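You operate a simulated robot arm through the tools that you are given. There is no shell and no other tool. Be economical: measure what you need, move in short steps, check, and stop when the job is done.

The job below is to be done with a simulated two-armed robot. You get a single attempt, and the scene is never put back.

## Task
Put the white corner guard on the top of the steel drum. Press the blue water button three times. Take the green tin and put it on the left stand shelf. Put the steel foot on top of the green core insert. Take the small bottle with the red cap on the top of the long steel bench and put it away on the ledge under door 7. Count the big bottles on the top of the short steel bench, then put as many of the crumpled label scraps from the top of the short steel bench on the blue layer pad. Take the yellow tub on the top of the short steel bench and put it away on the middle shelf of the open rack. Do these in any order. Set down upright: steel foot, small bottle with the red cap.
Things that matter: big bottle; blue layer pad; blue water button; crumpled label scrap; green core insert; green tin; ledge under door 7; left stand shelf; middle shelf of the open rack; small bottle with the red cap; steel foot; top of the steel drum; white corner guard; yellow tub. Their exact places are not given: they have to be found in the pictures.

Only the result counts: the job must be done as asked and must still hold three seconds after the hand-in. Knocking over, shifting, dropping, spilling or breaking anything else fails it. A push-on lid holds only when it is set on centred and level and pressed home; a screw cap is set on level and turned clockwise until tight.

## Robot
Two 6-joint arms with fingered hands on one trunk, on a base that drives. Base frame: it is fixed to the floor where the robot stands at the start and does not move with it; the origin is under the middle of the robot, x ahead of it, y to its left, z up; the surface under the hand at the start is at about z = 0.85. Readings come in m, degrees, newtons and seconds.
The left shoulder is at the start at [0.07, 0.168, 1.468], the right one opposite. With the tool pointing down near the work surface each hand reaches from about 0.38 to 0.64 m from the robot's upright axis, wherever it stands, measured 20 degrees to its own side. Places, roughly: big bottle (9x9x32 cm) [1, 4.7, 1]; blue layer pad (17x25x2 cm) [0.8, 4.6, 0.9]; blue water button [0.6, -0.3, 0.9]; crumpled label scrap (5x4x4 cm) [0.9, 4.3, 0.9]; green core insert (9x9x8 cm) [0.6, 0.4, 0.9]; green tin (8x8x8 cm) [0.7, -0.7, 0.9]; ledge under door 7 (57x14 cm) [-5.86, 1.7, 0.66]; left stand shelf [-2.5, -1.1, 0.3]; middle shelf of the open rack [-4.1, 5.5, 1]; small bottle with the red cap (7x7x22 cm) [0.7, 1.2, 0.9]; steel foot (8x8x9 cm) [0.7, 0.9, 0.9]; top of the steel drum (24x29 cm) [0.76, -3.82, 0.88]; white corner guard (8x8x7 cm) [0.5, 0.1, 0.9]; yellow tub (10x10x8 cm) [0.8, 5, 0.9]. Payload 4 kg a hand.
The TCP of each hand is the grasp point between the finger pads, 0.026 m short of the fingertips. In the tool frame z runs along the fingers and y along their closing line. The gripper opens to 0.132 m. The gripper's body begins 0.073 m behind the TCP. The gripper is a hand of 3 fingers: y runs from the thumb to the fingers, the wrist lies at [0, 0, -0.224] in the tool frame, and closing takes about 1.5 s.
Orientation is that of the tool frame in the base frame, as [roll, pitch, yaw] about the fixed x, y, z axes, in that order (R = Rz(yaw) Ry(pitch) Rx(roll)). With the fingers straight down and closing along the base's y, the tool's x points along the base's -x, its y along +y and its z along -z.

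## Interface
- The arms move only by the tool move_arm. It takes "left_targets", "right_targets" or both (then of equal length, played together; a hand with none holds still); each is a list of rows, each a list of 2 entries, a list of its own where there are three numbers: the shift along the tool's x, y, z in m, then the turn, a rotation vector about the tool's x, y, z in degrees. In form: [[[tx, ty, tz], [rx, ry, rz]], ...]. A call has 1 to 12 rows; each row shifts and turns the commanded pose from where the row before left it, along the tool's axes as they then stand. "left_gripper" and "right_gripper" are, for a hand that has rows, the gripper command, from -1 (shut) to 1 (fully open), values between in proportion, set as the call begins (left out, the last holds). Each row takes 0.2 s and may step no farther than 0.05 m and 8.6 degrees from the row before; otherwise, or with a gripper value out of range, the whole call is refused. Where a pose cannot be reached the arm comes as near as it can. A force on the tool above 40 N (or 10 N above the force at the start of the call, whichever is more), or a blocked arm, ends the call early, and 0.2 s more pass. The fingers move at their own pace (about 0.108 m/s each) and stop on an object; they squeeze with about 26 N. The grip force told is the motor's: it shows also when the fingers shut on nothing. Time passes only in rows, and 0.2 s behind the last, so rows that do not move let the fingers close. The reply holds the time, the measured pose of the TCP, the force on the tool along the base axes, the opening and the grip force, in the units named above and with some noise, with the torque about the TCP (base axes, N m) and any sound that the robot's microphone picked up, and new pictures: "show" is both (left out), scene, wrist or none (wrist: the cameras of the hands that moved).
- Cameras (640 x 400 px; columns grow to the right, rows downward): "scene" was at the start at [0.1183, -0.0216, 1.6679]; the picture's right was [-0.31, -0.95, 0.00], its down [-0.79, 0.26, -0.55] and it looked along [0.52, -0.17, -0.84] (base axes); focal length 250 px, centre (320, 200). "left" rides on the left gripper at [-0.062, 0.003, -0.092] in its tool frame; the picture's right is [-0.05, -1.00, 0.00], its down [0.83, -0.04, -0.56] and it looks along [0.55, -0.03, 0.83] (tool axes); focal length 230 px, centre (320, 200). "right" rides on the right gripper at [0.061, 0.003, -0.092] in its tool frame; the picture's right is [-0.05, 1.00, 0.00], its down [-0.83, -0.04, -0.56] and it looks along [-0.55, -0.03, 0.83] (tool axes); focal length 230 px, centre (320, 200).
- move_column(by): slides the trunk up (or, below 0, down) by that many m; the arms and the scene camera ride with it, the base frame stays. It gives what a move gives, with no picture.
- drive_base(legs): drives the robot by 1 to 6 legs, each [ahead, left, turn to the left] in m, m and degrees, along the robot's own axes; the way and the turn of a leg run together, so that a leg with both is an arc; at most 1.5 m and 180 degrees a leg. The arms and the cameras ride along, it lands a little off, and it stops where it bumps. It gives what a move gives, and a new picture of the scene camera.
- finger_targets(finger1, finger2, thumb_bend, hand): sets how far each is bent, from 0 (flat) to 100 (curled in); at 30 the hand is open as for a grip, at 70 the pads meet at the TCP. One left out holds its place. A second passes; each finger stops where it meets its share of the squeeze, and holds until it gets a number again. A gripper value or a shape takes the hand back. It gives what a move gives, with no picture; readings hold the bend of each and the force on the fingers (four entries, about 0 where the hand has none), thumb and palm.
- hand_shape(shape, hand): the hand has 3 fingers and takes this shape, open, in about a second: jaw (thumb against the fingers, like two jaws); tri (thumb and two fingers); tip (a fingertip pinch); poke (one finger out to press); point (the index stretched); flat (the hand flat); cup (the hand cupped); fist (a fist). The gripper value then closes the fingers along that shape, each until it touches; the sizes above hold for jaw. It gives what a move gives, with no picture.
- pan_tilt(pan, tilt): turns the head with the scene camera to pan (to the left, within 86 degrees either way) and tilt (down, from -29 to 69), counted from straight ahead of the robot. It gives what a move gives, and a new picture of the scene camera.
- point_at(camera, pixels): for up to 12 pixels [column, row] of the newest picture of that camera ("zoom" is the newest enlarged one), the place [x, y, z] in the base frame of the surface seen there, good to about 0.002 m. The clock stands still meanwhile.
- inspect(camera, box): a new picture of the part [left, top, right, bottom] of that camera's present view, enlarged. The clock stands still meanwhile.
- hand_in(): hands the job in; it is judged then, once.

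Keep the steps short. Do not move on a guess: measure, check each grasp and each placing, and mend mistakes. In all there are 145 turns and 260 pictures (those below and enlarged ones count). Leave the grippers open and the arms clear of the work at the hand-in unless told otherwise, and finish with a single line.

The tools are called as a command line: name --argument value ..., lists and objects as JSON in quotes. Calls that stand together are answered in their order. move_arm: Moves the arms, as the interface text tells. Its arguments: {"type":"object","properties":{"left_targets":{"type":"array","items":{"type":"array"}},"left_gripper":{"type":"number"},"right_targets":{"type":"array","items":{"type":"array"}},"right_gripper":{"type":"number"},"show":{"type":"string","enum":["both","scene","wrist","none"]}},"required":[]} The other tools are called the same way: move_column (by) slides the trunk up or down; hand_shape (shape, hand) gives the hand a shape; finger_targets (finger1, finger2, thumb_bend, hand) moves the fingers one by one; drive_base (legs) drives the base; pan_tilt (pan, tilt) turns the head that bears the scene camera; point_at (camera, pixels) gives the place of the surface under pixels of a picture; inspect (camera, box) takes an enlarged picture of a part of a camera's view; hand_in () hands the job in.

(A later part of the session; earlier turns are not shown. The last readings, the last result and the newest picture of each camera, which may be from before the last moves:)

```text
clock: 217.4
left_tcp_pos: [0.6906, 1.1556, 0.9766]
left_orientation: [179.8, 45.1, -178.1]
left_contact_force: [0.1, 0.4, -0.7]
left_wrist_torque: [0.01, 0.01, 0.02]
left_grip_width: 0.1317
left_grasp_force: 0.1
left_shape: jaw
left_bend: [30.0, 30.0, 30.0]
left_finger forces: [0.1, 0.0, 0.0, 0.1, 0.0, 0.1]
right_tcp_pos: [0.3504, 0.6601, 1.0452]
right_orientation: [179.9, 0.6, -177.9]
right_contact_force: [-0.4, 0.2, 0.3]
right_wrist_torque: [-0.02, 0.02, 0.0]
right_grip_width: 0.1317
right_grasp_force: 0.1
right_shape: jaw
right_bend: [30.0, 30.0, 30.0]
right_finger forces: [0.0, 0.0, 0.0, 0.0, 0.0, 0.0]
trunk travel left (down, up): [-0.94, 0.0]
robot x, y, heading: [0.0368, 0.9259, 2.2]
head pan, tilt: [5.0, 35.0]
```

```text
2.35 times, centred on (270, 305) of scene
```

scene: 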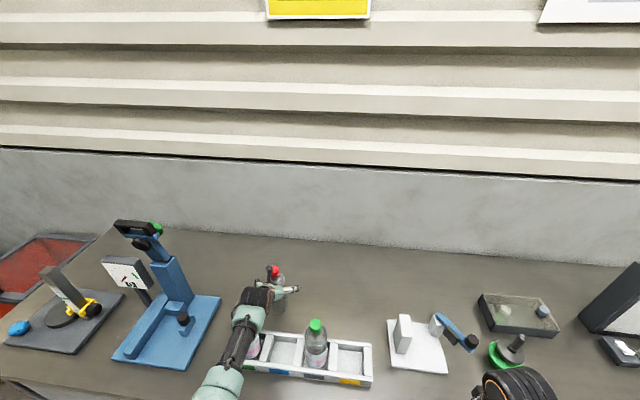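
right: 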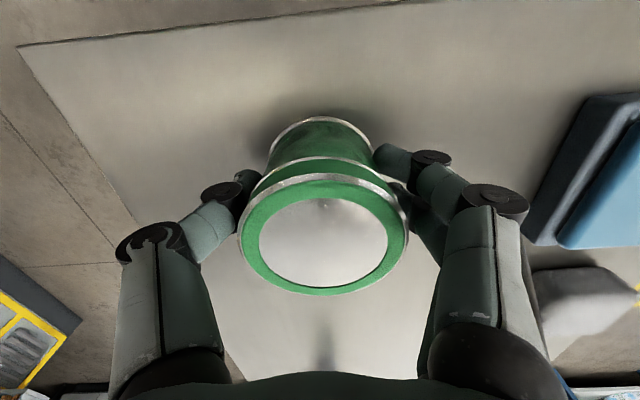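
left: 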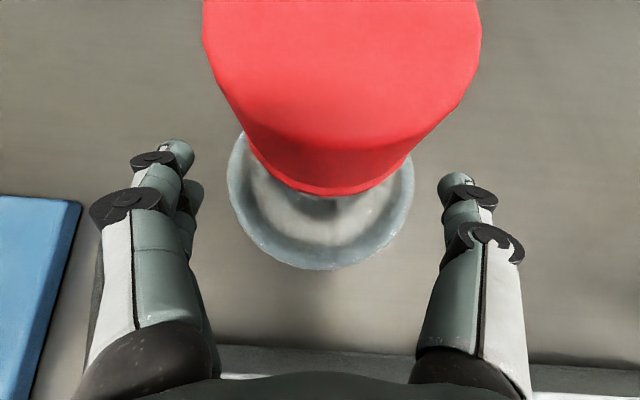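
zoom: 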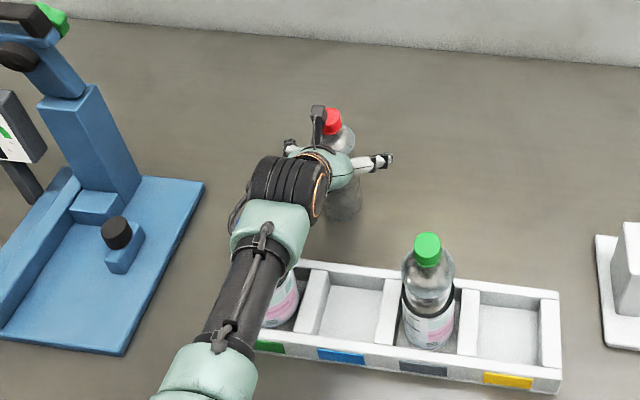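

Close to the cap but clear. I'll close the fingers.

move_arm --left_targets '[[[0, 0, 0], [0, 0, 0]], [[0, 0, 0], [0, 0, 0]], [[0, 0, 0], [0, 0, 0]], [[0, 0, 0], [0, 0, 0]], [[0, 0, 0], [0, 0, 0]], [[0, 0, 0], [0, 0, 0]], [[0, 0, 0], [0, 0, 0]]]' --left_gripper -1 --show "wrist"

move_arm --left_targets '[[[-0.02, 0, -0.02], [0, 0, 0]], [[-0.03, 0, -0.03], [0, 0, 0]], [[-0.03, 0, -0.03], [0, 0, 0]], [[-0.03, 0, -0.03], [0, 0, 0]], [[-0.03, 0, -0.03], [0, 0, 0]], [[-0.01, 0, -0.01], [0, 0, 0]]]' --show "both"

```text
clock: 219.1
left_tcp_pos: [0.6917, 1.1553, 0.9764]
left_orientation: [179.8, 45.1, -178.0]
left_contact_force: [2.1, 0.3, 1.0]
left_wrist_torque: [0.0, 0.02, 0.02]
left_grip_width: 0.0492
left_grasp_force: 26.4
left_shape: jaw
left_bend: [73.0, 73.0, 70.0]
left_finger forces: [10.5, 11.5, 0.0, 0.1, 23.0, 0.0]
right_tcp_pos: [0.3491, 0.6612, 1.0448]
right_orientation: [180.0, 0.6, -177.8]
right_contact_force: [-0.1, 0.0, -0.1]
right_wrist_torque: [-0.03, -0.05, 0.0]
right_grip_width: 0.1315
right_grasp_force: 0.0
right_shape: jaw
right_bend: [30.0, 30.0, 30.0]
right_finger forces: [0.0, 0.1, 0.0, 0.0, 0.1, 0.0]
trunk travel left (down, up): [-0.94, 0.0]
robot x, y, heading: [0.0352, 0.9287, 2.2]
head pan, tilt: [5.0, 35.0]
```

left: 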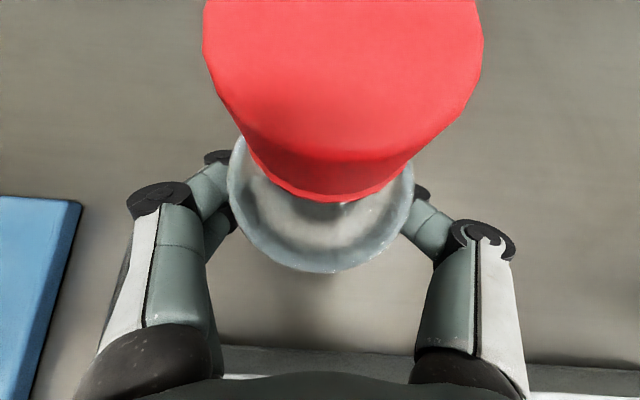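

```text
clock: 220.4
left_tcp_pos: [0.6918, 1.1577, 1.1889]
left_orientation: [180.0, 45.0, -178.0]
left_contact_force: [-0.5, -0.3, -5.7]
left_wrist_torque: [-0.03, 0.06, -0.01]
left_grip_width: 0.0489
left_grasp_force: 26.0
left_shape: jaw
left_bend: [74.0, 73.0, 70.0]
left_finger forces: [9.8, 10.8, 0.0, 0.0, 22.6, 0.0]
right_tcp_pos: [0.352, 0.6605, 1.0449]
right_orientation: [179.9, 0.5, -177.9]
right_contact_force: [-0.1, -0.7, 1.4]
right_wrist_torque: [0.02, 0.01, 0.0]
right_grip_width: 0.1319
right_grasp_force: 0.0
right_shape: jaw
right_bend: [30.0, 30.0, 30.0]
right_finger forces: [0.1, 0.1, 0.1, 0.0, 0.1, 0.1]
trunk travel left (down, up): [-0.94, 0.0]
robot x, y, heading: [0.0314, 0.9283, 2.0]
head pan, tilt: [5.0, 35.0]
```

scene: 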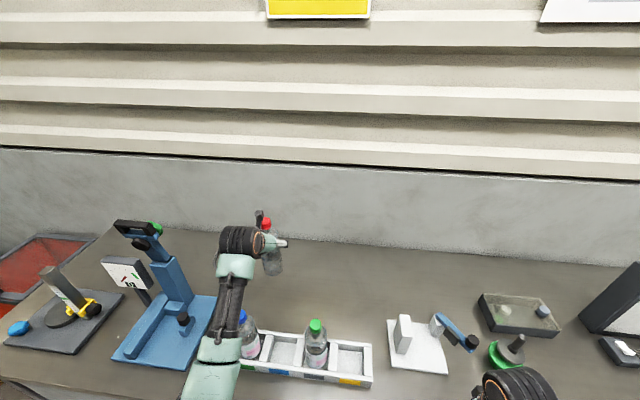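
left: 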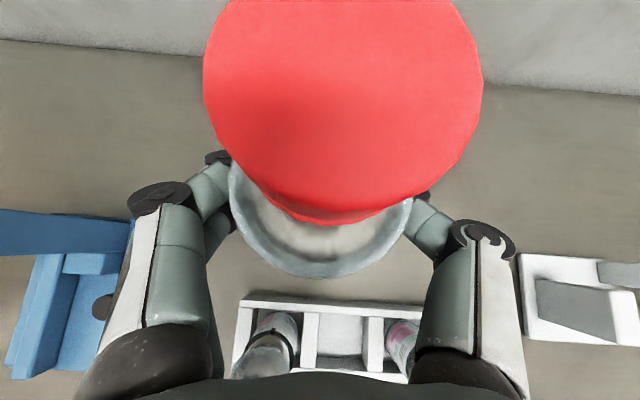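

The bottle is lifted clear. I'll back off, turn around and look for the way to door 7.

drive_base --legs '[[-0.6, -0.3, 0], [0, 0, 90], [0, 0, 85]]'

pan_tilt --pan -10 --tilt 12

inspect --camera "left" --box '[0, 0, 640, 400]'

```text
clock: 231.6
left_tcp_pos: [-1.2316, 0.4559, 1.1904]
left_orientation: [179.9, 44.9, -5.1]
left_contact_force: [-0.1, 0.6, -5.8]
left_wrist_torque: [0.0, 0.01, -0.03]
left_grip_width: 0.0483
left_grasp_force: 25.6
left_shape: jaw
left_bend: [74.0, 73.0, 70.0]
left_finger forces: [9.7, 11.2, 0.1, 0.1, 22.2, 0.0]
right_tcp_pos: [-0.8315, 0.9092, 1.045]
right_orientation: [179.9, 0.7, -4.7]
right_contact_force: [0.4, -0.2, 0.5]
right_wrist_torque: [-0.04, 0.0, -0.01]
right_grip_width: 0.1319
right_grasp_force: 0.0
right_shape: jaw
right_bend: [30.0, 30.0, 30.0]
right_finger forces: [0.0, 0.0, 0.0, 0.0, 0.1, 0.1]
trunk travel left (down, up): [-0.94, 0.0]
robot x, y, heading: [-0.5554, 0.6047, 175.2]
head pan, tilt: [5.0, 35.0]
```

scene: 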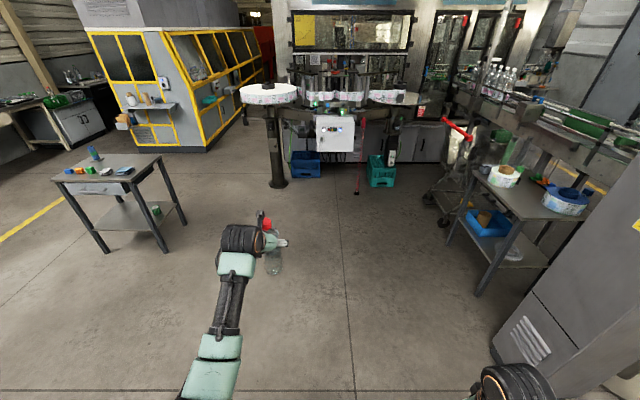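

```text
clock: 232.4
left_tcp_pos: [-1.2359, 0.4552, 1.1865]
left_orientation: [179.9, 44.7, -5.0]
left_contact_force: [1.0, 0.5, -5.6]
left_wrist_torque: [0.0, -0.03, 0.02]
left_grip_width: 0.0486
left_grasp_force: 26.4
left_shape: jaw
left_bend: [74.0, 73.0, 70.0]
left_finger forces: [10.1, 11.2, 0.0, 0.0, 22.6, 0.0]
right_tcp_pos: [-0.8371, 0.9081, 1.0442]
right_orientation: [180.0, 0.4, -4.8]
right_contact_force: [-0.2, 0.5, 0.5]
right_wrist_torque: [0.01, -0.01, 0.0]
right_grip_width: 0.1322
right_grasp_force: 0.0
right_shape: jaw
right_bend: [30.0, 30.0, 30.0]
right_finger forces: [0.0, 0.0, 0.0, 0.0, 0.0, 0.0]
trunk travel left (down, up): [-0.94, 0.0]
robot x, y, heading: [-0.5584, 0.6078, 175.1]
head pan, tilt: [-10.0, 12.0]
```

scene: 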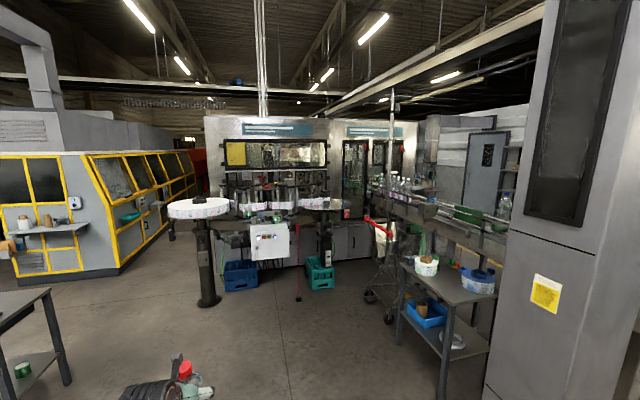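

```text
1.00 times, centred on (320, 200) of left (not enlarged: the box is as wide or as high as the picture)
```

zoom: 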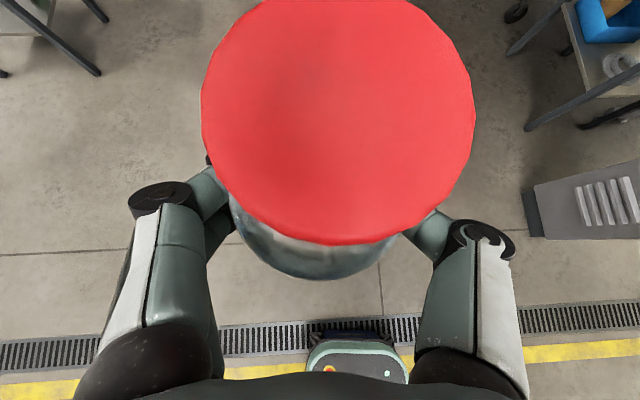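

inspect --camera "scene" --box '[190, 110, 440, 310]'

inspect --camera "scene" --box '[280, 190, 400, 290]'

point_at --camera "scene" --pixels '[[350, 212], [340, 240], [365, 240], [330, 212], [345, 280], [300, 285], [380, 310], [210, 295], [355, 165], [380, 165], [400, 310], [330, 300]]'

```text
2.00 times, centred on (315, 210) of scene
```

zoom: 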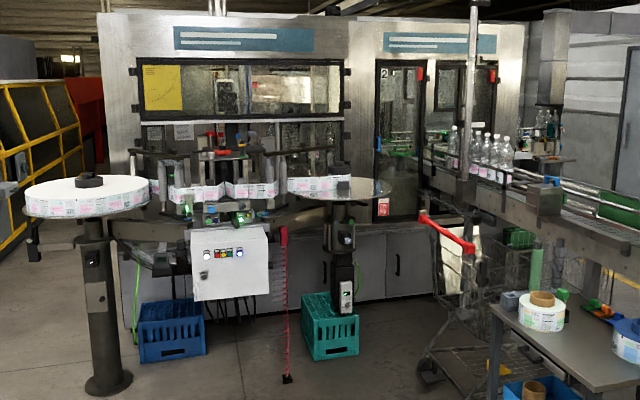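

```text
4.00 times, centred on (340, 240) of scene
```

zoom: 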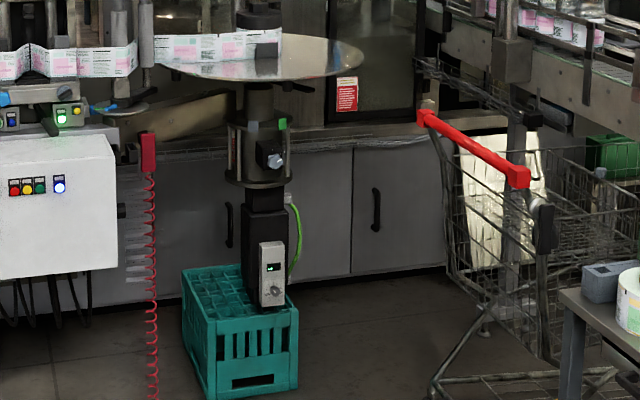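

```text
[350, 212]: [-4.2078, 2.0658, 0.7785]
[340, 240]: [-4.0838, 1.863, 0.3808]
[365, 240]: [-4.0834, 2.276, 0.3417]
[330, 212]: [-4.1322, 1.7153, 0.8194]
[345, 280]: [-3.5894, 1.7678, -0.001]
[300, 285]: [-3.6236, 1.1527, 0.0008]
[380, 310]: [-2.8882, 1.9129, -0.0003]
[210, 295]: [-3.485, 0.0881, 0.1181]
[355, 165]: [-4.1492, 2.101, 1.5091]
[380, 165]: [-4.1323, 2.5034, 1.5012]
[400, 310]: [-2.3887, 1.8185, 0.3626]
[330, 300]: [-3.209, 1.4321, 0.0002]
```

The machine front with door 2 is at x≈−4.1, so door 7 must be on its far side. I'll measure the aisle to the left of the machine.

point_at --camera "scene" --pixels '[[118, 272], [20, 282], [172, 238], [192, 210], [200, 260], [160, 300], [185, 255], [210, 215], [170, 215], [225, 215], [215, 250], [204, 232]]'

inspect --camera "scene" --box '[80, 150, 240, 310]'

```text
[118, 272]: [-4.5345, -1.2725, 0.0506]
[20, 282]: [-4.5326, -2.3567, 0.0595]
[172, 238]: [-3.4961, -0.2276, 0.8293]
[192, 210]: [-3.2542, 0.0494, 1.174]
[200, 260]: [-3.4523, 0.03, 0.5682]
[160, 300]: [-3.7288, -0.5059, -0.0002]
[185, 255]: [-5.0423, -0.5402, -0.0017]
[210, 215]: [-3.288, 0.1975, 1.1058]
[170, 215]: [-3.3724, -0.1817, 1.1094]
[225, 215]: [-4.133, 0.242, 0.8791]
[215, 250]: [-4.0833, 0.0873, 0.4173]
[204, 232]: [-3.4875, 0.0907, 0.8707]
```

```text
2.50 times, centred on (160, 230) of scene
```

zoom: 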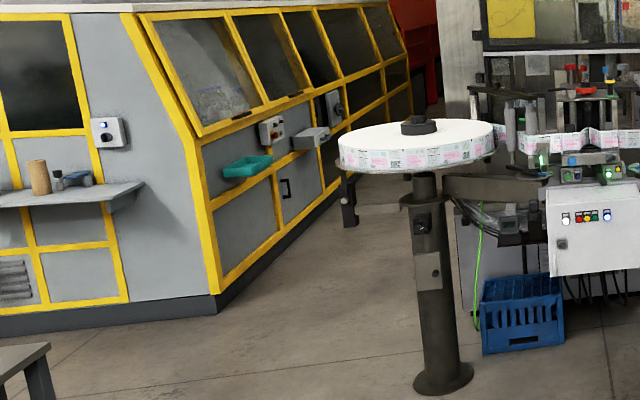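

The aisle runs at y≈−0.7 between the yellow machine (y −1.27) and the label reel (edge y≈−0.25). I'll go around the stand on its south side and line up with the aisle.

drive_base --legs '[[0.212, 1.27, 0], [0.212, 1.27, 0], [1.0, 0.085, 0], [1.0, 0.085, 0], [0.09, -1.09, 0], [0, 0, 5]]'

pan_tilt --pan 0 --tilt 20

```text
clock: 260.3
left_tcp_pos: [-3.8222, -0.9939, 1.185]
left_orientation: [179.9, 44.7, -1.2]
left_contact_force: [-0.5, -1.1, -5.7]
left_wrist_torque: [0.02, -0.03, 0.04]
left_grip_width: 0.0484
left_grasp_force: 25.7
left_shape: jaw
left_bend: [74.0, 73.0, 70.0]
left_finger forces: [9.6, 11.2, 0.0, 0.0, 22.3, 0.0]
right_tcp_pos: [-3.4542, -0.5162, 1.0436]
right_orientation: [179.8, 0.3, -1.1]
right_contact_force: [0.8, 0.3, -0.4]
right_wrist_torque: [-0.05, 0.0, -0.01]
right_grip_width: 0.1319
right_grasp_force: 0.1
right_shape: jaw
right_bend: [30.0, 30.0, 30.0]
right_finger forces: [0.0, 0.0, 0.0, 0.0, 0.0, 0.0]
trunk travel left (down, up): [-0.94, 0.0]
robot x, y, heading: [-3.1486, -0.8014, 178.9]
head pan, tilt: [-10.0, 12.0]
```

scene: 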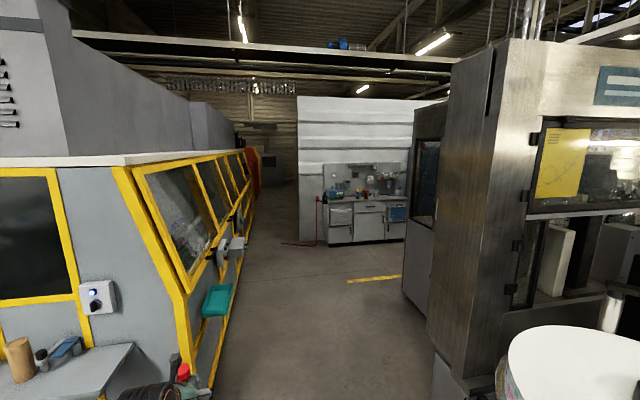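

```text
clock: 261.0
left_tcp_pos: [-3.8223, -0.9945, 1.1848]
left_orientation: [180.0, 44.6, -1.2]
left_contact_force: [0.2, -0.5, -4.6]
left_wrist_torque: [-0.04, -0.02, 0.02]
left_grip_width: 0.0481
left_grasp_force: 26.0
left_shape: jaw
left_bend: [74.0, 73.0, 70.0]
left_finger forces: [9.6, 11.2, 0.1, 0.0, 22.2, 0.1]
right_tcp_pos: [-3.4552, -0.5169, 1.0431]
right_orientation: [179.8, 0.4, -1.0]
right_contact_force: [0.2, -0.9, 0.6]
right_wrist_torque: [0.01, -0.03, 0.01]
right_grip_width: 0.1321
right_grasp_force: 0.0
right_shape: jaw
right_bend: [30.0, 30.0, 30.0]
right_finger forces: [0.0, 0.0, 0.0, 0.0, 0.0, 0.0]
trunk travel left (down, up): [-0.94, 0.0]
robot x, y, heading: [-3.1518, -0.8032, 179.2]
head pan, tilt: [0.0, 20.0]
```

scene: 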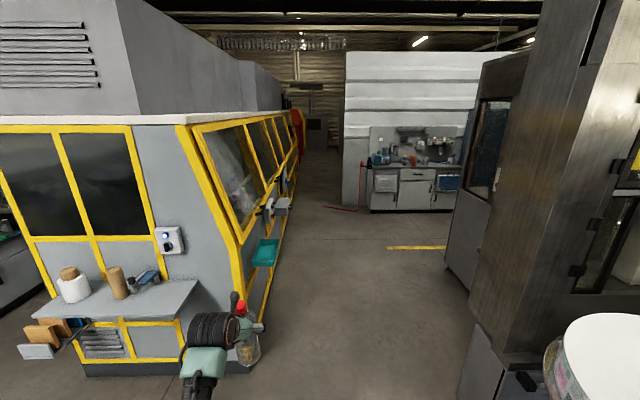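

point_at --camera "scene" --pixels '[[275, 250], [288, 205], [265, 320], [480, 355], [450, 275], [465, 230], [415, 248], [400, 205], [330, 205], [445, 265]]'

inspect --camera "scene" --box '[170, 280, 290, 390]'

```text
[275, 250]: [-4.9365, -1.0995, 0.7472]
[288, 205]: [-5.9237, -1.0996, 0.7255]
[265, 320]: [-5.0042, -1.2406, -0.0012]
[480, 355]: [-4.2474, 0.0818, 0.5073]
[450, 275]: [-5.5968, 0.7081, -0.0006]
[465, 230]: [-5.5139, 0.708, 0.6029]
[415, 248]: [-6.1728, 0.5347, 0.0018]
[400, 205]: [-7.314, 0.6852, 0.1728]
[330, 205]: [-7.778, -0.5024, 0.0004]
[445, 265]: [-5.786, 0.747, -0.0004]
```

```text
3.64 times, centred on (230, 335) of scene
```

zoom: 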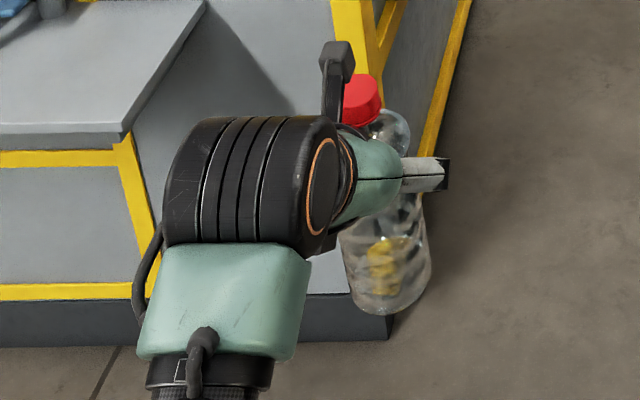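

drive_base --legs '[[0.6, 0, 0], [0.9, -0.25, 0], [1.4, 0, 0], [0.45, 0, 0], [0, 0, -90], [0, 0, -89]]'

pan_tilt --pan 45 --tilt 25

```text
clock: 285.2
left_tcp_pos: [-5.8242, -0.2388, 1.1844]
left_orientation: [-180.0, 44.7, -177.3]
left_contact_force: [-0.4, -0.2, -5.8]
left_wrist_torque: [-0.02, 0.04, 0.0]
left_grip_width: 0.0477
left_grasp_force: 26.0
left_shape: jaw
left_bend: [74.0, 73.0, 70.0]
left_finger forces: [9.8, 11.1, 0.1, 0.0, 21.4, 0.0]
right_tcp_pos: [-6.1607, -0.7413, 1.0427]
right_orientation: [179.9, 0.3, -177.2]
right_contact_force: [-0.1, 0.0, -1.4]
right_wrist_torque: [0.0, -0.01, -0.01]
right_grip_width: 0.1321
right_grasp_force: 0.0
right_shape: jaw
right_bend: [30.0, 30.0, 30.0]
right_finger forces: [0.0, 0.1, 0.0, 0.0, 0.1, 0.0]
trunk travel left (down, up): [-0.94, 0.0]
robot x, y, heading: [-6.4829, -0.4807, 2.5]
head pan, tilt: [0.0, 20.0]
```

scene: 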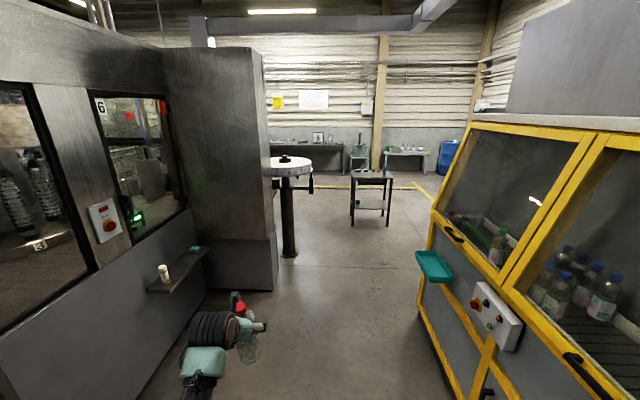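

```text
clock: 286.4
left_tcp_pos: [-5.8248, -0.2402, 1.1848]
left_orientation: [179.9, 44.5, -177.3]
left_contact_force: [0.3, -0.2, -5.2]
left_wrist_torque: [0.02, 0.01, 0.01]
left_grip_width: 0.0477
left_grasp_force: 26.0
left_shape: jaw
left_bend: [74.0, 73.0, 70.0]
left_finger forces: [9.8, 11.1, 0.1, 0.1, 21.4, 0.1]
right_tcp_pos: [-6.1599, -0.741, 1.0432]
right_orientation: [179.9, 0.3, -177.2]
right_contact_force: [0.8, -0.4, -0.1]
right_wrist_torque: [0.04, 0.0, 0.04]
right_grip_width: 0.1317
right_grasp_force: 0.0
right_shape: jaw
right_bend: [30.0, 30.0, 30.0]
right_finger forces: [0.1, 0.1, 0.1, 0.0, 0.0, 0.0]
trunk travel left (down, up): [-0.94, 0.0]
robot x, y, heading: [-6.4851, -0.4785, 2.8]
head pan, tilt: [45.0, 25.0]
```

scene: 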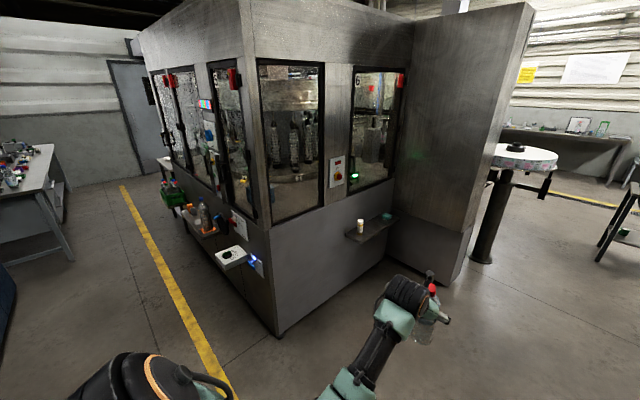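

inspect --camera "scene" --box '[140, 60, 280, 290]'

point_at --camera "scene" --pixels '[[232, 257], [205, 228], [280, 335], [180, 200], [225, 262], [190, 220], [215, 232], [250, 262], [65, 255], [60, 240]]'

```text
1.74 times, centred on (210, 175) of scene
```

zoom: 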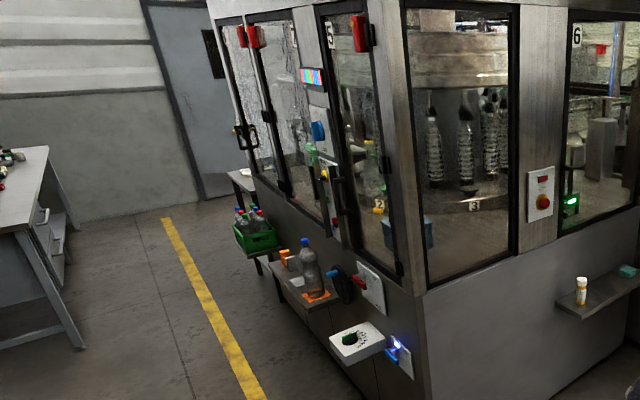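

```text
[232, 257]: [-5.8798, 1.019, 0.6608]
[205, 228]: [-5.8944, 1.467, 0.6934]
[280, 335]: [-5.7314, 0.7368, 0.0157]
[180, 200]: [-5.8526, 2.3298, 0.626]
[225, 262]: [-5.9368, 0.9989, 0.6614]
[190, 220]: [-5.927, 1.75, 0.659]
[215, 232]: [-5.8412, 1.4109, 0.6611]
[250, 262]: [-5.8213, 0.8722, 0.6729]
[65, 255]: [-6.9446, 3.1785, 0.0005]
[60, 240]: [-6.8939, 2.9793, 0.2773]
```

The ledge under the far door spans y≈1.41–2.0 at x −5.93…−5.79, z 0.66. I'll slide along the back of the machine, keeping distance.

drive_base --legs '[[-0.25, 0, -2.8], [0, 1.0, 0], [0, 1.0, 0]]'

pan_tilt --pan 10 --tilt 25

```text
clock: 297.7
left_tcp_pos: [-6.1061, 1.7303, 1.1856]
left_orientation: [179.9, 44.7, -179.1]
left_contact_force: [0.4, -0.6, -4.6]
left_wrist_torque: [0.0, 0.02, 0.01]
left_grip_width: 0.0476
left_grasp_force: 26.1
left_shape: jaw
left_bend: [74.0, 73.0, 70.0]
left_finger forces: [9.7, 11.1, 0.1, 0.1, 21.4, 0.0]
right_tcp_pos: [-6.4569, 1.2395, 1.0426]
right_orientation: [180.0, 0.3, -178.8]
right_contact_force: [0.0, -0.4, -0.1]
right_wrist_torque: [0.04, 0.0, 0.0]
right_grip_width: 0.132
right_grasp_force: 0.1
right_shape: jaw
right_bend: [30.0, 30.0, 30.0]
right_finger forces: [0.1, 0.0, 0.1, 0.0, 0.0, 0.0]
trunk travel left (down, up): [-0.94, 0.0]
robot x, y, heading: [-6.7711, 1.512, 1.2]
head pan, tilt: [45.0, 25.0]
```

scene: 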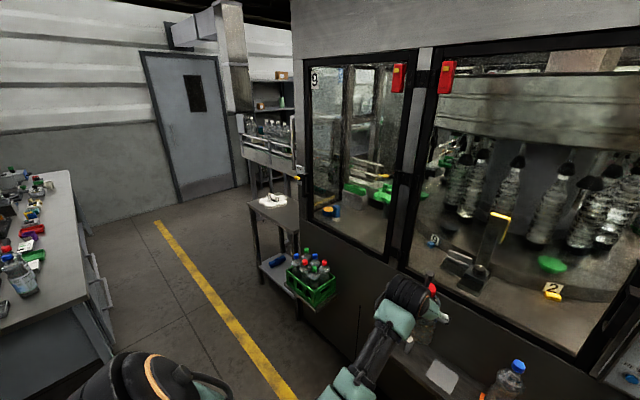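

```text
clock: 298.7
left_tcp_pos: [-6.1074, 1.732, 1.1846]
left_orientation: [180.0, 44.6, -179.0]
left_contact_force: [-0.6, -0.1, -5.1]
left_wrist_torque: [-0.01, 0.04, 0.02]
left_grip_width: 0.0476
left_grasp_force: 26.2
left_shape: jaw
left_bend: [74.0, 73.0, 70.0]
left_finger forces: [9.8, 11.1, 0.0, 0.1, 21.3, 0.0]
right_tcp_pos: [-6.4577, 1.2401, 1.0441]
right_orientation: [179.9, 0.4, -178.8]
right_contact_force: [-0.7, -0.2, -0.6]
right_wrist_torque: [0.02, 0.0, 0.0]
right_grip_width: 0.1318
right_grasp_force: 0.1
right_shape: jaw
right_bend: [30.0, 30.0, 30.0]
right_finger forces: [0.0, 0.0, 0.0, 0.0, 0.0, 0.0]
trunk travel left (down, up): [-0.94, 0.0]
robot x, y, heading: [-6.772, 1.5103, 1.0]
head pan, tilt: [10.0, 25.0]
```

scene: 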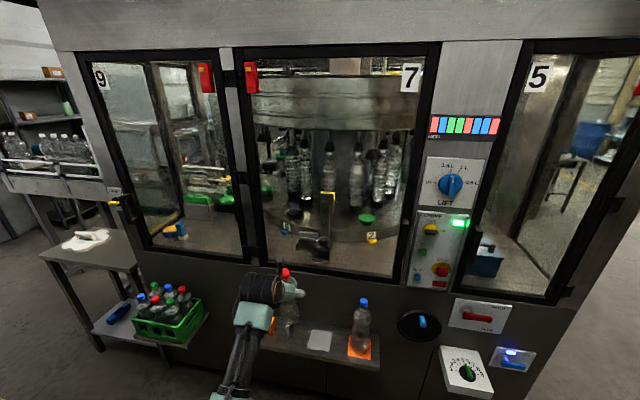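

Door 7 is confirmed, with its ledge below. A blue-cap bottle on an orange card and a grey card are on it. I'll measure.

inspect --camera "scene" --box '[220, 260, 400, 380]'

point_at --camera "zoom" --pixels '[[350, 285], [340, 260], [380, 275], [500, 320], [250, 330], [280, 290], [430, 290], [250, 270], [300, 300], [520, 340], [200, 330], [340, 340]]'

inspect --camera "left" --box '[0, 0, 640, 400]'

```text
3.33 times, centred on (310, 320) of scene
```

zoom: 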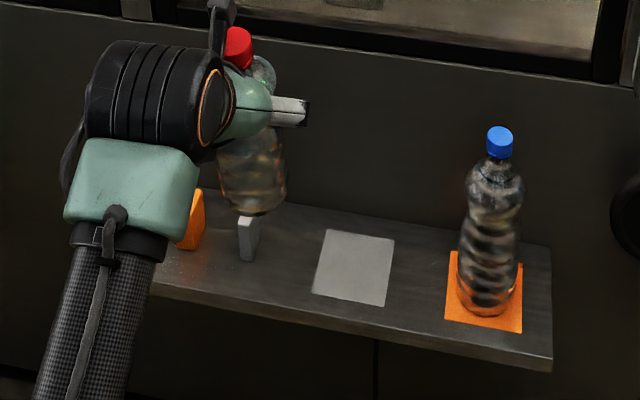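

```text
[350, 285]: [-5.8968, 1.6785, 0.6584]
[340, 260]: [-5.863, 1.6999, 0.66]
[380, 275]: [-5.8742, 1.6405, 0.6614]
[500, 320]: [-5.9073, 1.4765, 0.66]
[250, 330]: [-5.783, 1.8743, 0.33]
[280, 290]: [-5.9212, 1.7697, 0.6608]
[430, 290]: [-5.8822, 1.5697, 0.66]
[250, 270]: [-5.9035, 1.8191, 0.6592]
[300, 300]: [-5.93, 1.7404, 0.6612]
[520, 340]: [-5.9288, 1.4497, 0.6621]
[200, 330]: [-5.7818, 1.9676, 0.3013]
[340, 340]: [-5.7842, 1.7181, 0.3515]
```

```text
1.00 times, centred on (320, 200) of left (not enlarged: the box is as wide or as high as the picture)
```

zoom: 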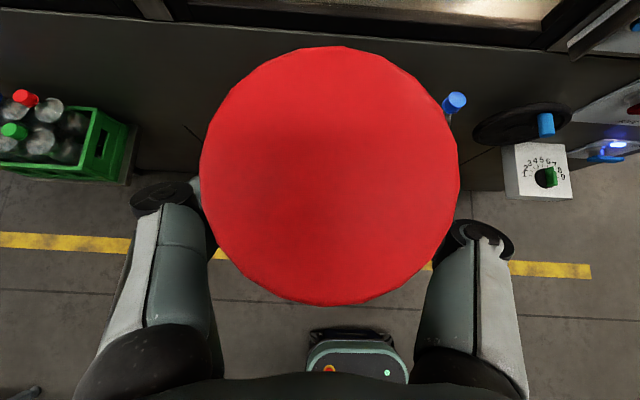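

point_at --camera "zoom" --pixels '[[330, 70], [330, 175], [330, 280], [225, 175], [435, 175]]'

```text
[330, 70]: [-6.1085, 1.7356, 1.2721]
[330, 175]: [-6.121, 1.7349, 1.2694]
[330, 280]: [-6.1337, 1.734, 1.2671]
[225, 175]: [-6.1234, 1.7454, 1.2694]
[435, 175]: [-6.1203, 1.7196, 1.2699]
```

The bottle has pivoted about 11° with its top toward me. I'll rotate the hand 11° to make it upright, lower the trunk, and drive over the grey card at about (−5.88, 1.66).

move_arm --left_targets '[[[0, 0, 0], [0, 5.6, 0]], [[0, 0, 0], [0, 5.6, 0]], [[0, 0, 0], [0, 0, 0]]]' --show "none"

move_column --by -0.34

drive_base --legs '[[0.215, -0.07, -1]]'

inspect --camera "left" --box '[0, 0, 640, 400]'

point_at --camera "zoom" --pixels '[[330, 80], [330, 175], [330, 260], [240, 175], [420, 175]]'

```text
clock: 299.5
left_tcp_pos: [-6.1076, 1.7315, 1.1856]
left_orientation: [180.0, 33.4, -179.0]
left_contact_force: [0.0, -0.4, -5.7]
left_wrist_torque: [-0.02, -0.03, 0.0]
left_grip_width: 0.0477
left_grasp_force: 25.8
left_shape: jaw
left_bend: [74.0, 73.0, 70.0]
left_finger forces: [10.1, 10.8, 0.1, 0.0, 21.5, 0.1]
right_tcp_pos: [-6.4575, 1.2396, 1.0439]
right_orientation: [179.9, 0.3, -178.8]
right_contact_force: [-0.2, -0.9, 0.2]
right_wrist_torque: [-0.02, 0.01, -0.01]
right_grip_width: 0.132
right_grasp_force: 0.0
right_shape: jaw
right_bend: [30.0, 30.0, 30.0]
right_finger forces: [0.0, 0.0, 0.0, 0.1, 0.1, 0.0]
trunk travel left (down, up): [-0.94, 0.0]
robot x, y, heading: [-6.773, 1.511, 1.0]
head pan, tilt: [10.0, 25.0]
```

```text
clock: 302.9
left_tcp_pos: [-6.1084, 1.7328, 0.8452]
left_orientation: [180.0, 33.5, -179.0]
left_contact_force: [-0.5, -0.5, -4.4]
left_wrist_torque: [-0.04, 0.02, -0.01]
left_grip_width: 0.0474
left_grasp_force: 26.0
left_shape: jaw
left_bend: [74.0, 73.0, 70.0]
left_finger forces: [10.0, 10.9, 0.0, 0.1, 21.6, 0.1]
right_tcp_pos: [-6.458, 1.24, 0.7047]
right_orientation: [180.0, 0.3, -178.8]
right_contact_force: [-0.1, 1.0, -0.2]
right_wrist_torque: [0.01, -0.03, 0.01]
right_grip_width: 0.1318
right_grasp_force: 0.0
right_shape: jaw
right_bend: [30.0, 30.0, 30.0]
right_finger forces: [0.0, 0.0, 0.0, 0.0, 0.0, 0.1]
trunk travel left (down, up): [-0.6, 0.34]
robot x, y, heading: [-6.7741, 1.5056, 1.2]
head pan, tilt: [10.0, 25.0]
```

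```text
clock: 304.6
left_tcp_pos: [-5.8892, 1.6564, 0.8448]
left_orientation: [179.9, 33.4, -179.8]
left_contact_force: [-0.7, 1.2, -5.6]
left_wrist_torque: [-0.05, 0.0, 0.01]
left_grip_width: 0.0477
left_grasp_force: 26.0
left_shape: jaw
left_bend: [74.0, 73.0, 70.0]
left_finger forces: [10.1, 10.9, 0.1, 0.0, 21.6, 0.1]
right_tcp_pos: [-6.2454, 1.1697, 0.7027]
right_orientation: [179.9, 0.3, -179.7]
right_contact_force: [-0.5, -0.3, 0.7]
right_wrist_torque: [0.01, 0.03, 0.02]
right_grip_width: 0.1321
right_grasp_force: 0.1
right_shape: jaw
right_bend: [30.0, 30.0, 30.0]
right_finger forces: [0.1, 0.0, 0.1, 0.0, 0.1, 0.0]
trunk travel left (down, up): [-0.6, 0.34]
robot x, y, heading: [-6.5599, 1.4446, 0.1]
head pan, tilt: [10.0, 25.0]
```

scene: 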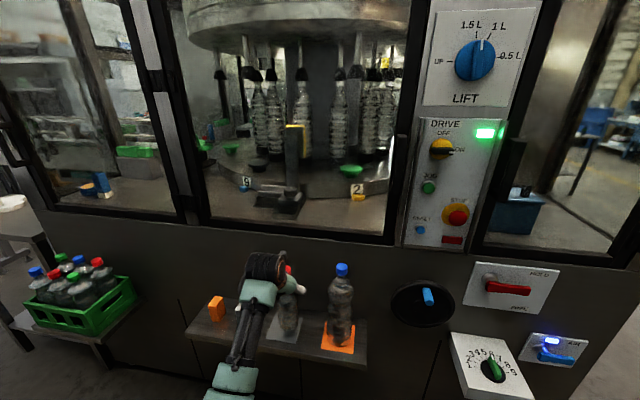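

```text
1.00 times, centred on (320, 200) of left (not enlarged: the box is as wide or as high as the picture)
```

zoom: 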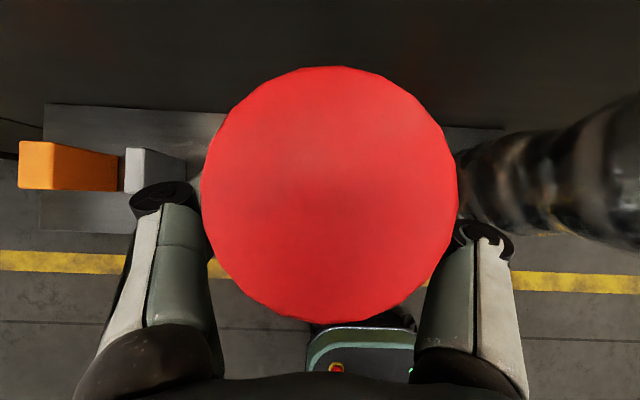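

```text
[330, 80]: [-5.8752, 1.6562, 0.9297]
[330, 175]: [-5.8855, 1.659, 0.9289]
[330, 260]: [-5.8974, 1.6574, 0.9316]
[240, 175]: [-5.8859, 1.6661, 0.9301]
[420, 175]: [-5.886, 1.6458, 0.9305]
```

point_at --camera "zoom" --pixels '[[150, 160], [175, 175], [180, 165], [60, 165], [500, 180], [470, 190], [130, 190]]'

move_column --by -0.048

move_column --by -0.003

```text
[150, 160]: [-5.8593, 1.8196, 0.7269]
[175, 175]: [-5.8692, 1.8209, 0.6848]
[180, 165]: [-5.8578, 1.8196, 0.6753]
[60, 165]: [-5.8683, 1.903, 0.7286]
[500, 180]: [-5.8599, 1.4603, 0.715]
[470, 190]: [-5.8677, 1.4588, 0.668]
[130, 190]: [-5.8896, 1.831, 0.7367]
```

```text
clock: 305.5
left_tcp_pos: [-5.8899, 1.656, 0.7971]
left_orientation: [-180.0, 33.4, -179.8]
left_contact_force: [0.2, 0.3, -4.7]
left_wrist_torque: [0.0, 0.02, 0.0]
left_grip_width: 0.0475
left_grasp_force: 26.2
left_shape: jaw
left_bend: [74.0, 73.0, 70.0]
left_finger forces: [10.0, 10.9, 0.0, 0.0, 21.5, 0.0]
right_tcp_pos: [-6.246, 1.1676, 0.655]
right_orientation: [180.0, 0.4, -179.6]
right_contact_force: [0.9, 0.6, 0.3]
right_wrist_torque: [0.02, 0.0, 0.02]
right_grip_width: 0.1321
right_grasp_force: 0.1
right_shape: jaw
right_bend: [30.0, 30.0, 30.0]
right_finger forces: [0.0, 0.1, 0.0, 0.0, 0.0, 0.1]
trunk travel left (down, up): [-0.552, 0.388]
robot x, y, heading: [-6.5561, 1.4446, 0.3]
head pan, tilt: [10.0, 25.0]
```

```text
clock: 306.0
left_tcp_pos: [-5.8881, 1.6553, 0.7946]
left_orientation: [179.9, 33.4, -179.6]
left_contact_force: [-0.3, -0.2, -5.0]
left_wrist_torque: [-0.01, -0.03, 0.03]
left_grip_width: 0.0478
left_grasp_force: 25.8
left_shape: jaw
left_bend: [74.0, 73.0, 70.0]
left_finger forces: [9.9, 10.9, 0.0, 0.0, 21.4, 0.0]
right_tcp_pos: [-6.2448, 1.1676, 0.6522]
right_orientation: [179.9, 0.3, -179.6]
right_contact_force: [-0.6, 0.1, 0.9]
right_wrist_torque: [-0.01, 0.04, 0.02]
right_grip_width: 0.1316
right_grasp_force: 0.1
right_shape: jaw
right_bend: [30.0, 30.0, 30.0]
right_finger forces: [0.0, 0.0, 0.1, 0.1, 0.1, 0.0]
trunk travel left (down, up): [-0.549, 0.391]
robot x, y, heading: [-6.5582, 1.4439, 0.3]
head pan, tilt: [10.0, 25.0]
```

move_column --by -0.002

move_column --by -0.002

move_column --by -0.001

```text
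clock: 306.5
left_tcp_pos: [-5.8896, 1.6547, 0.7913]
left_orientation: [180.0, 33.4, -179.7]
left_contact_force: [0.2, 0.9, -6.1]
left_wrist_torque: [-0.01, -0.01, -0.03]
left_grip_width: 0.0475
left_grasp_force: 26.2
left_shape: jaw
left_bend: [74.0, 73.0, 70.0]
left_finger forces: [9.9, 10.9, 0.0, 0.0, 21.4, 0.1]
right_tcp_pos: [-6.2457, 1.1686, 0.6496]
right_orientation: [179.9, 0.3, -179.6]
right_contact_force: [-0.1, 0.5, -0.1]
right_wrist_torque: [0.04, -0.01, 0.03]
right_grip_width: 0.1318
right_grasp_force: 0.2
right_shape: jaw
right_bend: [30.0, 30.0, 30.0]
right_finger forces: [0.1, 0.0, 0.0, 0.0, 0.0, 0.0]
trunk travel left (down, up): [-0.547, 0.393]
robot x, y, heading: [-6.554, 1.4454, 0.4]
head pan, tilt: [10.0, 25.0]
```

```text
clock: 307.0
left_tcp_pos: [-5.8889, 1.6554, 0.7903]
left_orientation: [180.0, 33.5, -179.6]
left_contact_force: [-0.3, -0.3, -2.3]
left_wrist_torque: [-0.03, 0.02, -0.01]
left_grip_width: 0.0475
left_grasp_force: 26.1
left_shape: jaw
left_bend: [74.0, 73.0, 70.0]
left_finger forces: [10.3, 11.3, 0.0, 0.0, 22.1, 0.1]
right_tcp_pos: [-6.2464, 1.1685, 0.6481]
right_orientation: [179.9, 0.3, -179.6]
right_contact_force: [-0.2, 0.6, -0.2]
right_wrist_torque: [-0.02, -0.04, -0.05]
right_grip_width: 0.1323
right_grasp_force: 0.0
right_shape: jaw
right_bend: [30.0, 30.0, 30.0]
right_finger forces: [0.0, 0.0, 0.0, 0.1, 0.0, 0.0]
trunk travel left (down, up): [-0.545, 0.395]
robot x, y, heading: [-6.5566, 1.446, 0.4]
head pan, tilt: [10.0, 25.0]
```

```text
clock: 307.6
left_tcp_pos: [-5.8895, 1.6553, 0.7903]
left_orientation: [179.9, 33.6, -179.8]
left_contact_force: [-1.0, 0.7, 2.0]
left_wrist_torque: [0.06, -0.03, 0.03]
left_grip_width: 0.0479
left_grasp_force: 25.5
left_shape: jaw
left_bend: [74.0, 73.0, 70.0]
left_finger forces: [10.9, 12.0, 0.1, 0.1, 22.9, 0.1]
right_tcp_pos: [-6.2463, 1.1677, 0.6482]
right_orientation: [179.8, 0.4, -179.5]
right_contact_force: [0.3, 0.0, -0.3]
right_wrist_torque: [0.0, 0.0, 0.01]
right_grip_width: 0.1319
right_grasp_force: 0.1
right_shape: jaw
right_bend: [30.0, 30.0, 30.0]
right_finger forces: [0.0, 0.0, 0.0, 0.0, 0.1, 0.2]
trunk travel left (down, up): [-0.544, 0.396]
robot x, y, heading: [-6.5536, 1.4433, 0.1]
head pan, tilt: [10.0, 25.0]
```

The bottle stands on the ledge with its weight taken. I'll open the fingers.

move_arm --left_targets '[[[0, 0, 0], [0, 0, 0]], [[0, 0, 0], [0, 0, 0]], [[0, 0, 0], [0, 0, 0]], [[0, 0, 0], [0, 0, 0]]]' --left_gripper 0.6 --show "both"

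point_at --camera "left" --pixels '[[330, 80], [330, 260], [240, 175], [420, 175]]'

```text
clock: 308.6
left_tcp_pos: [-5.8893, 1.6558, 0.7902]
left_orientation: [180.0, 33.4, -179.8]
left_contact_force: [0.3, 0.7, 0.3]
left_wrist_torque: [0.02, -0.01, 0.02]
left_grip_width: 0.1052
left_grasp_force: 0.2
left_shape: jaw
left_bend: [59.0, 59.0, 56.0]
left_finger forces: [0.0, 0.0, 0.1, 0.1, 0.0, 0.0]
right_tcp_pos: [-6.245, 1.1688, 0.6472]
right_orientation: [179.9, 0.3, -179.7]
right_contact_force: [-0.7, 0.9, 0.1]
right_wrist_torque: [-0.03, -0.01, -0.03]
right_grip_width: 0.132
right_grasp_force: 0.1
right_shape: jaw
right_bend: [30.0, 30.0, 30.0]
right_finger forces: [0.0, 0.1, 0.0, 0.0, 0.1, 0.0]
trunk travel left (down, up): [-0.544, 0.396]
robot x, y, heading: [-6.5547, 1.4468, 0.3]
head pan, tilt: [10.0, 25.0]
```

scene: 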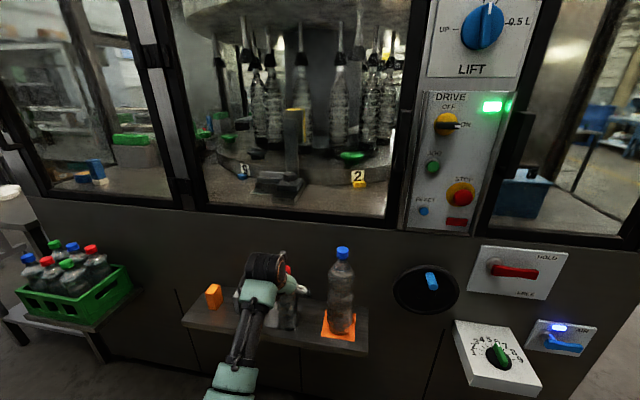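
left: 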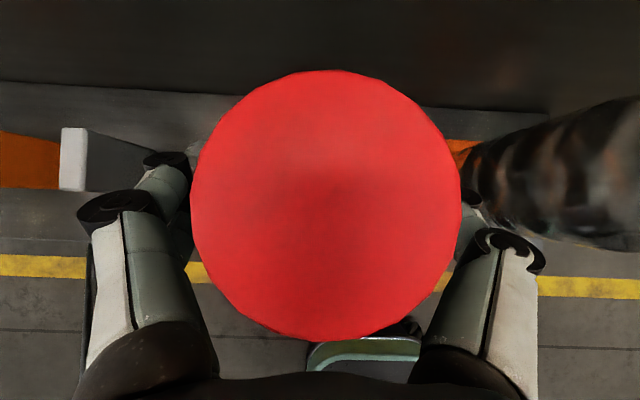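

```text
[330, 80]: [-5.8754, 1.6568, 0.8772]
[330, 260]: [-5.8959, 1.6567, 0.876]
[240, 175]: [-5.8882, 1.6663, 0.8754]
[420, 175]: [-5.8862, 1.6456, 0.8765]
```

The bottle stands upright. I'll raise the trunk to lift the hand off, then back away and check.

move_column --by 0.2

drive_base --legs '[[-0.25, 0, 0]]'

move_column --by 0.196

```text
clock: 310.7
left_tcp_pos: [-5.8893, 1.6551, 0.9897]
left_orientation: [179.9, 33.5, -179.8]
left_contact_force: [0.1, -0.6, 0.1]
left_wrist_torque: [0.03, 0.01, -0.02]
left_grip_width: 0.1057
left_grasp_force: 0.0
left_shape: jaw
left_bend: [59.0, 59.0, 56.0]
left_finger forces: [0.1, 0.0, 0.0, 0.1, 0.0, 0.0]
right_tcp_pos: [-6.2459, 1.1682, 0.8465]
right_orientation: [180.0, 0.3, -179.7]
right_contact_force: [-0.3, -0.1, -0.4]
right_wrist_torque: [0.05, 0.03, -0.03]
right_grip_width: 0.1319
right_grasp_force: 0.0
right_shape: jaw
right_bend: [30.0, 30.0, 30.0]
right_finger forces: [0.0, 0.1, 0.0, 0.1, 0.0, 0.1]
trunk travel left (down, up): [-0.744, 0.196]
robot x, y, heading: [-6.5579, 1.4449, 0.3]
head pan, tilt: [10.0, 25.0]
```

```text
clock: 312.5
left_tcp_pos: [-6.139, 1.6534, 0.9885]
left_orientation: [179.9, 33.4, -179.9]
left_contact_force: [-0.1, -0.4, -0.9]
left_wrist_torque: [-0.04, -0.03, 0.01]
left_grip_width: 0.1055
left_grasp_force: 0.1
left_shape: jaw
left_bend: [59.0, 59.0, 56.0]
left_finger forces: [0.0, 0.0, 0.1, 0.0, 0.1, 0.0]
right_tcp_pos: [-6.4949, 1.1669, 0.8466]
right_orientation: [179.9, 0.4, -179.7]
right_contact_force: [-0.7, -0.3, 0.4]
right_wrist_torque: [0.03, -0.03, -0.02]
right_grip_width: 0.1319
right_grasp_force: 0.0
right_shape: jaw
right_bend: [30.0, 30.0, 30.0]
right_finger forces: [0.0, 0.0, 0.0, 0.0, 0.0, 0.0]
trunk travel left (down, up): [-0.744, 0.196]
robot x, y, heading: [-6.8059, 1.4474, 0.4]
head pan, tilt: [10.0, 25.0]
```

scene: 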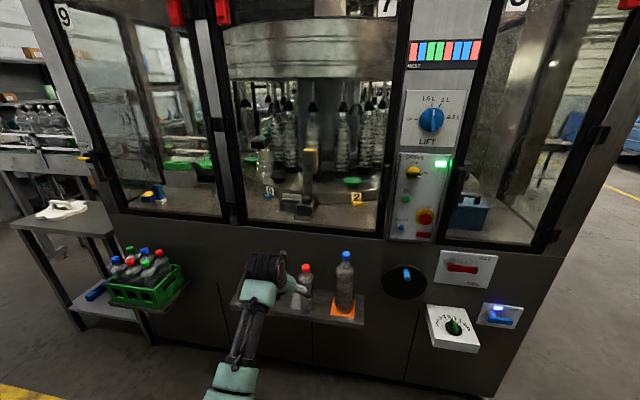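

```text
clock: 314.7
left_tcp_pos: [-6.1383, 1.6515, 1.1848]
left_orientation: [179.9, 33.5, -179.9]
left_contact_force: [-0.4, 0.0, -0.1]
left_wrist_torque: [0.0, 0.0, -0.04]
left_grip_width: 0.1054
left_grasp_force: 0.1
left_shape: jaw
left_bend: [59.0, 59.0, 56.0]
left_finger forces: [0.0, 0.0, 0.1, 0.0, 0.0, 0.1]
right_tcp_pos: [-6.4964, 1.1665, 1.043]
right_orientation: [179.9, 0.3, -179.7]
right_contact_force: [-0.4, 0.1, -0.4]
right_wrist_torque: [-0.03, -0.01, -0.04]
right_grip_width: 0.1319
right_grasp_force: 0.1
right_shape: jaw
right_bend: [30.0, 30.0, 30.0]
right_finger forces: [0.0, 0.1, 0.0, 0.0, 0.0, 0.0]
trunk travel left (down, up): [-0.94, 0.0]
robot x, y, heading: [-6.8058, 1.4399, 0.0]
head pan, tilt: [10.0, 25.0]
```

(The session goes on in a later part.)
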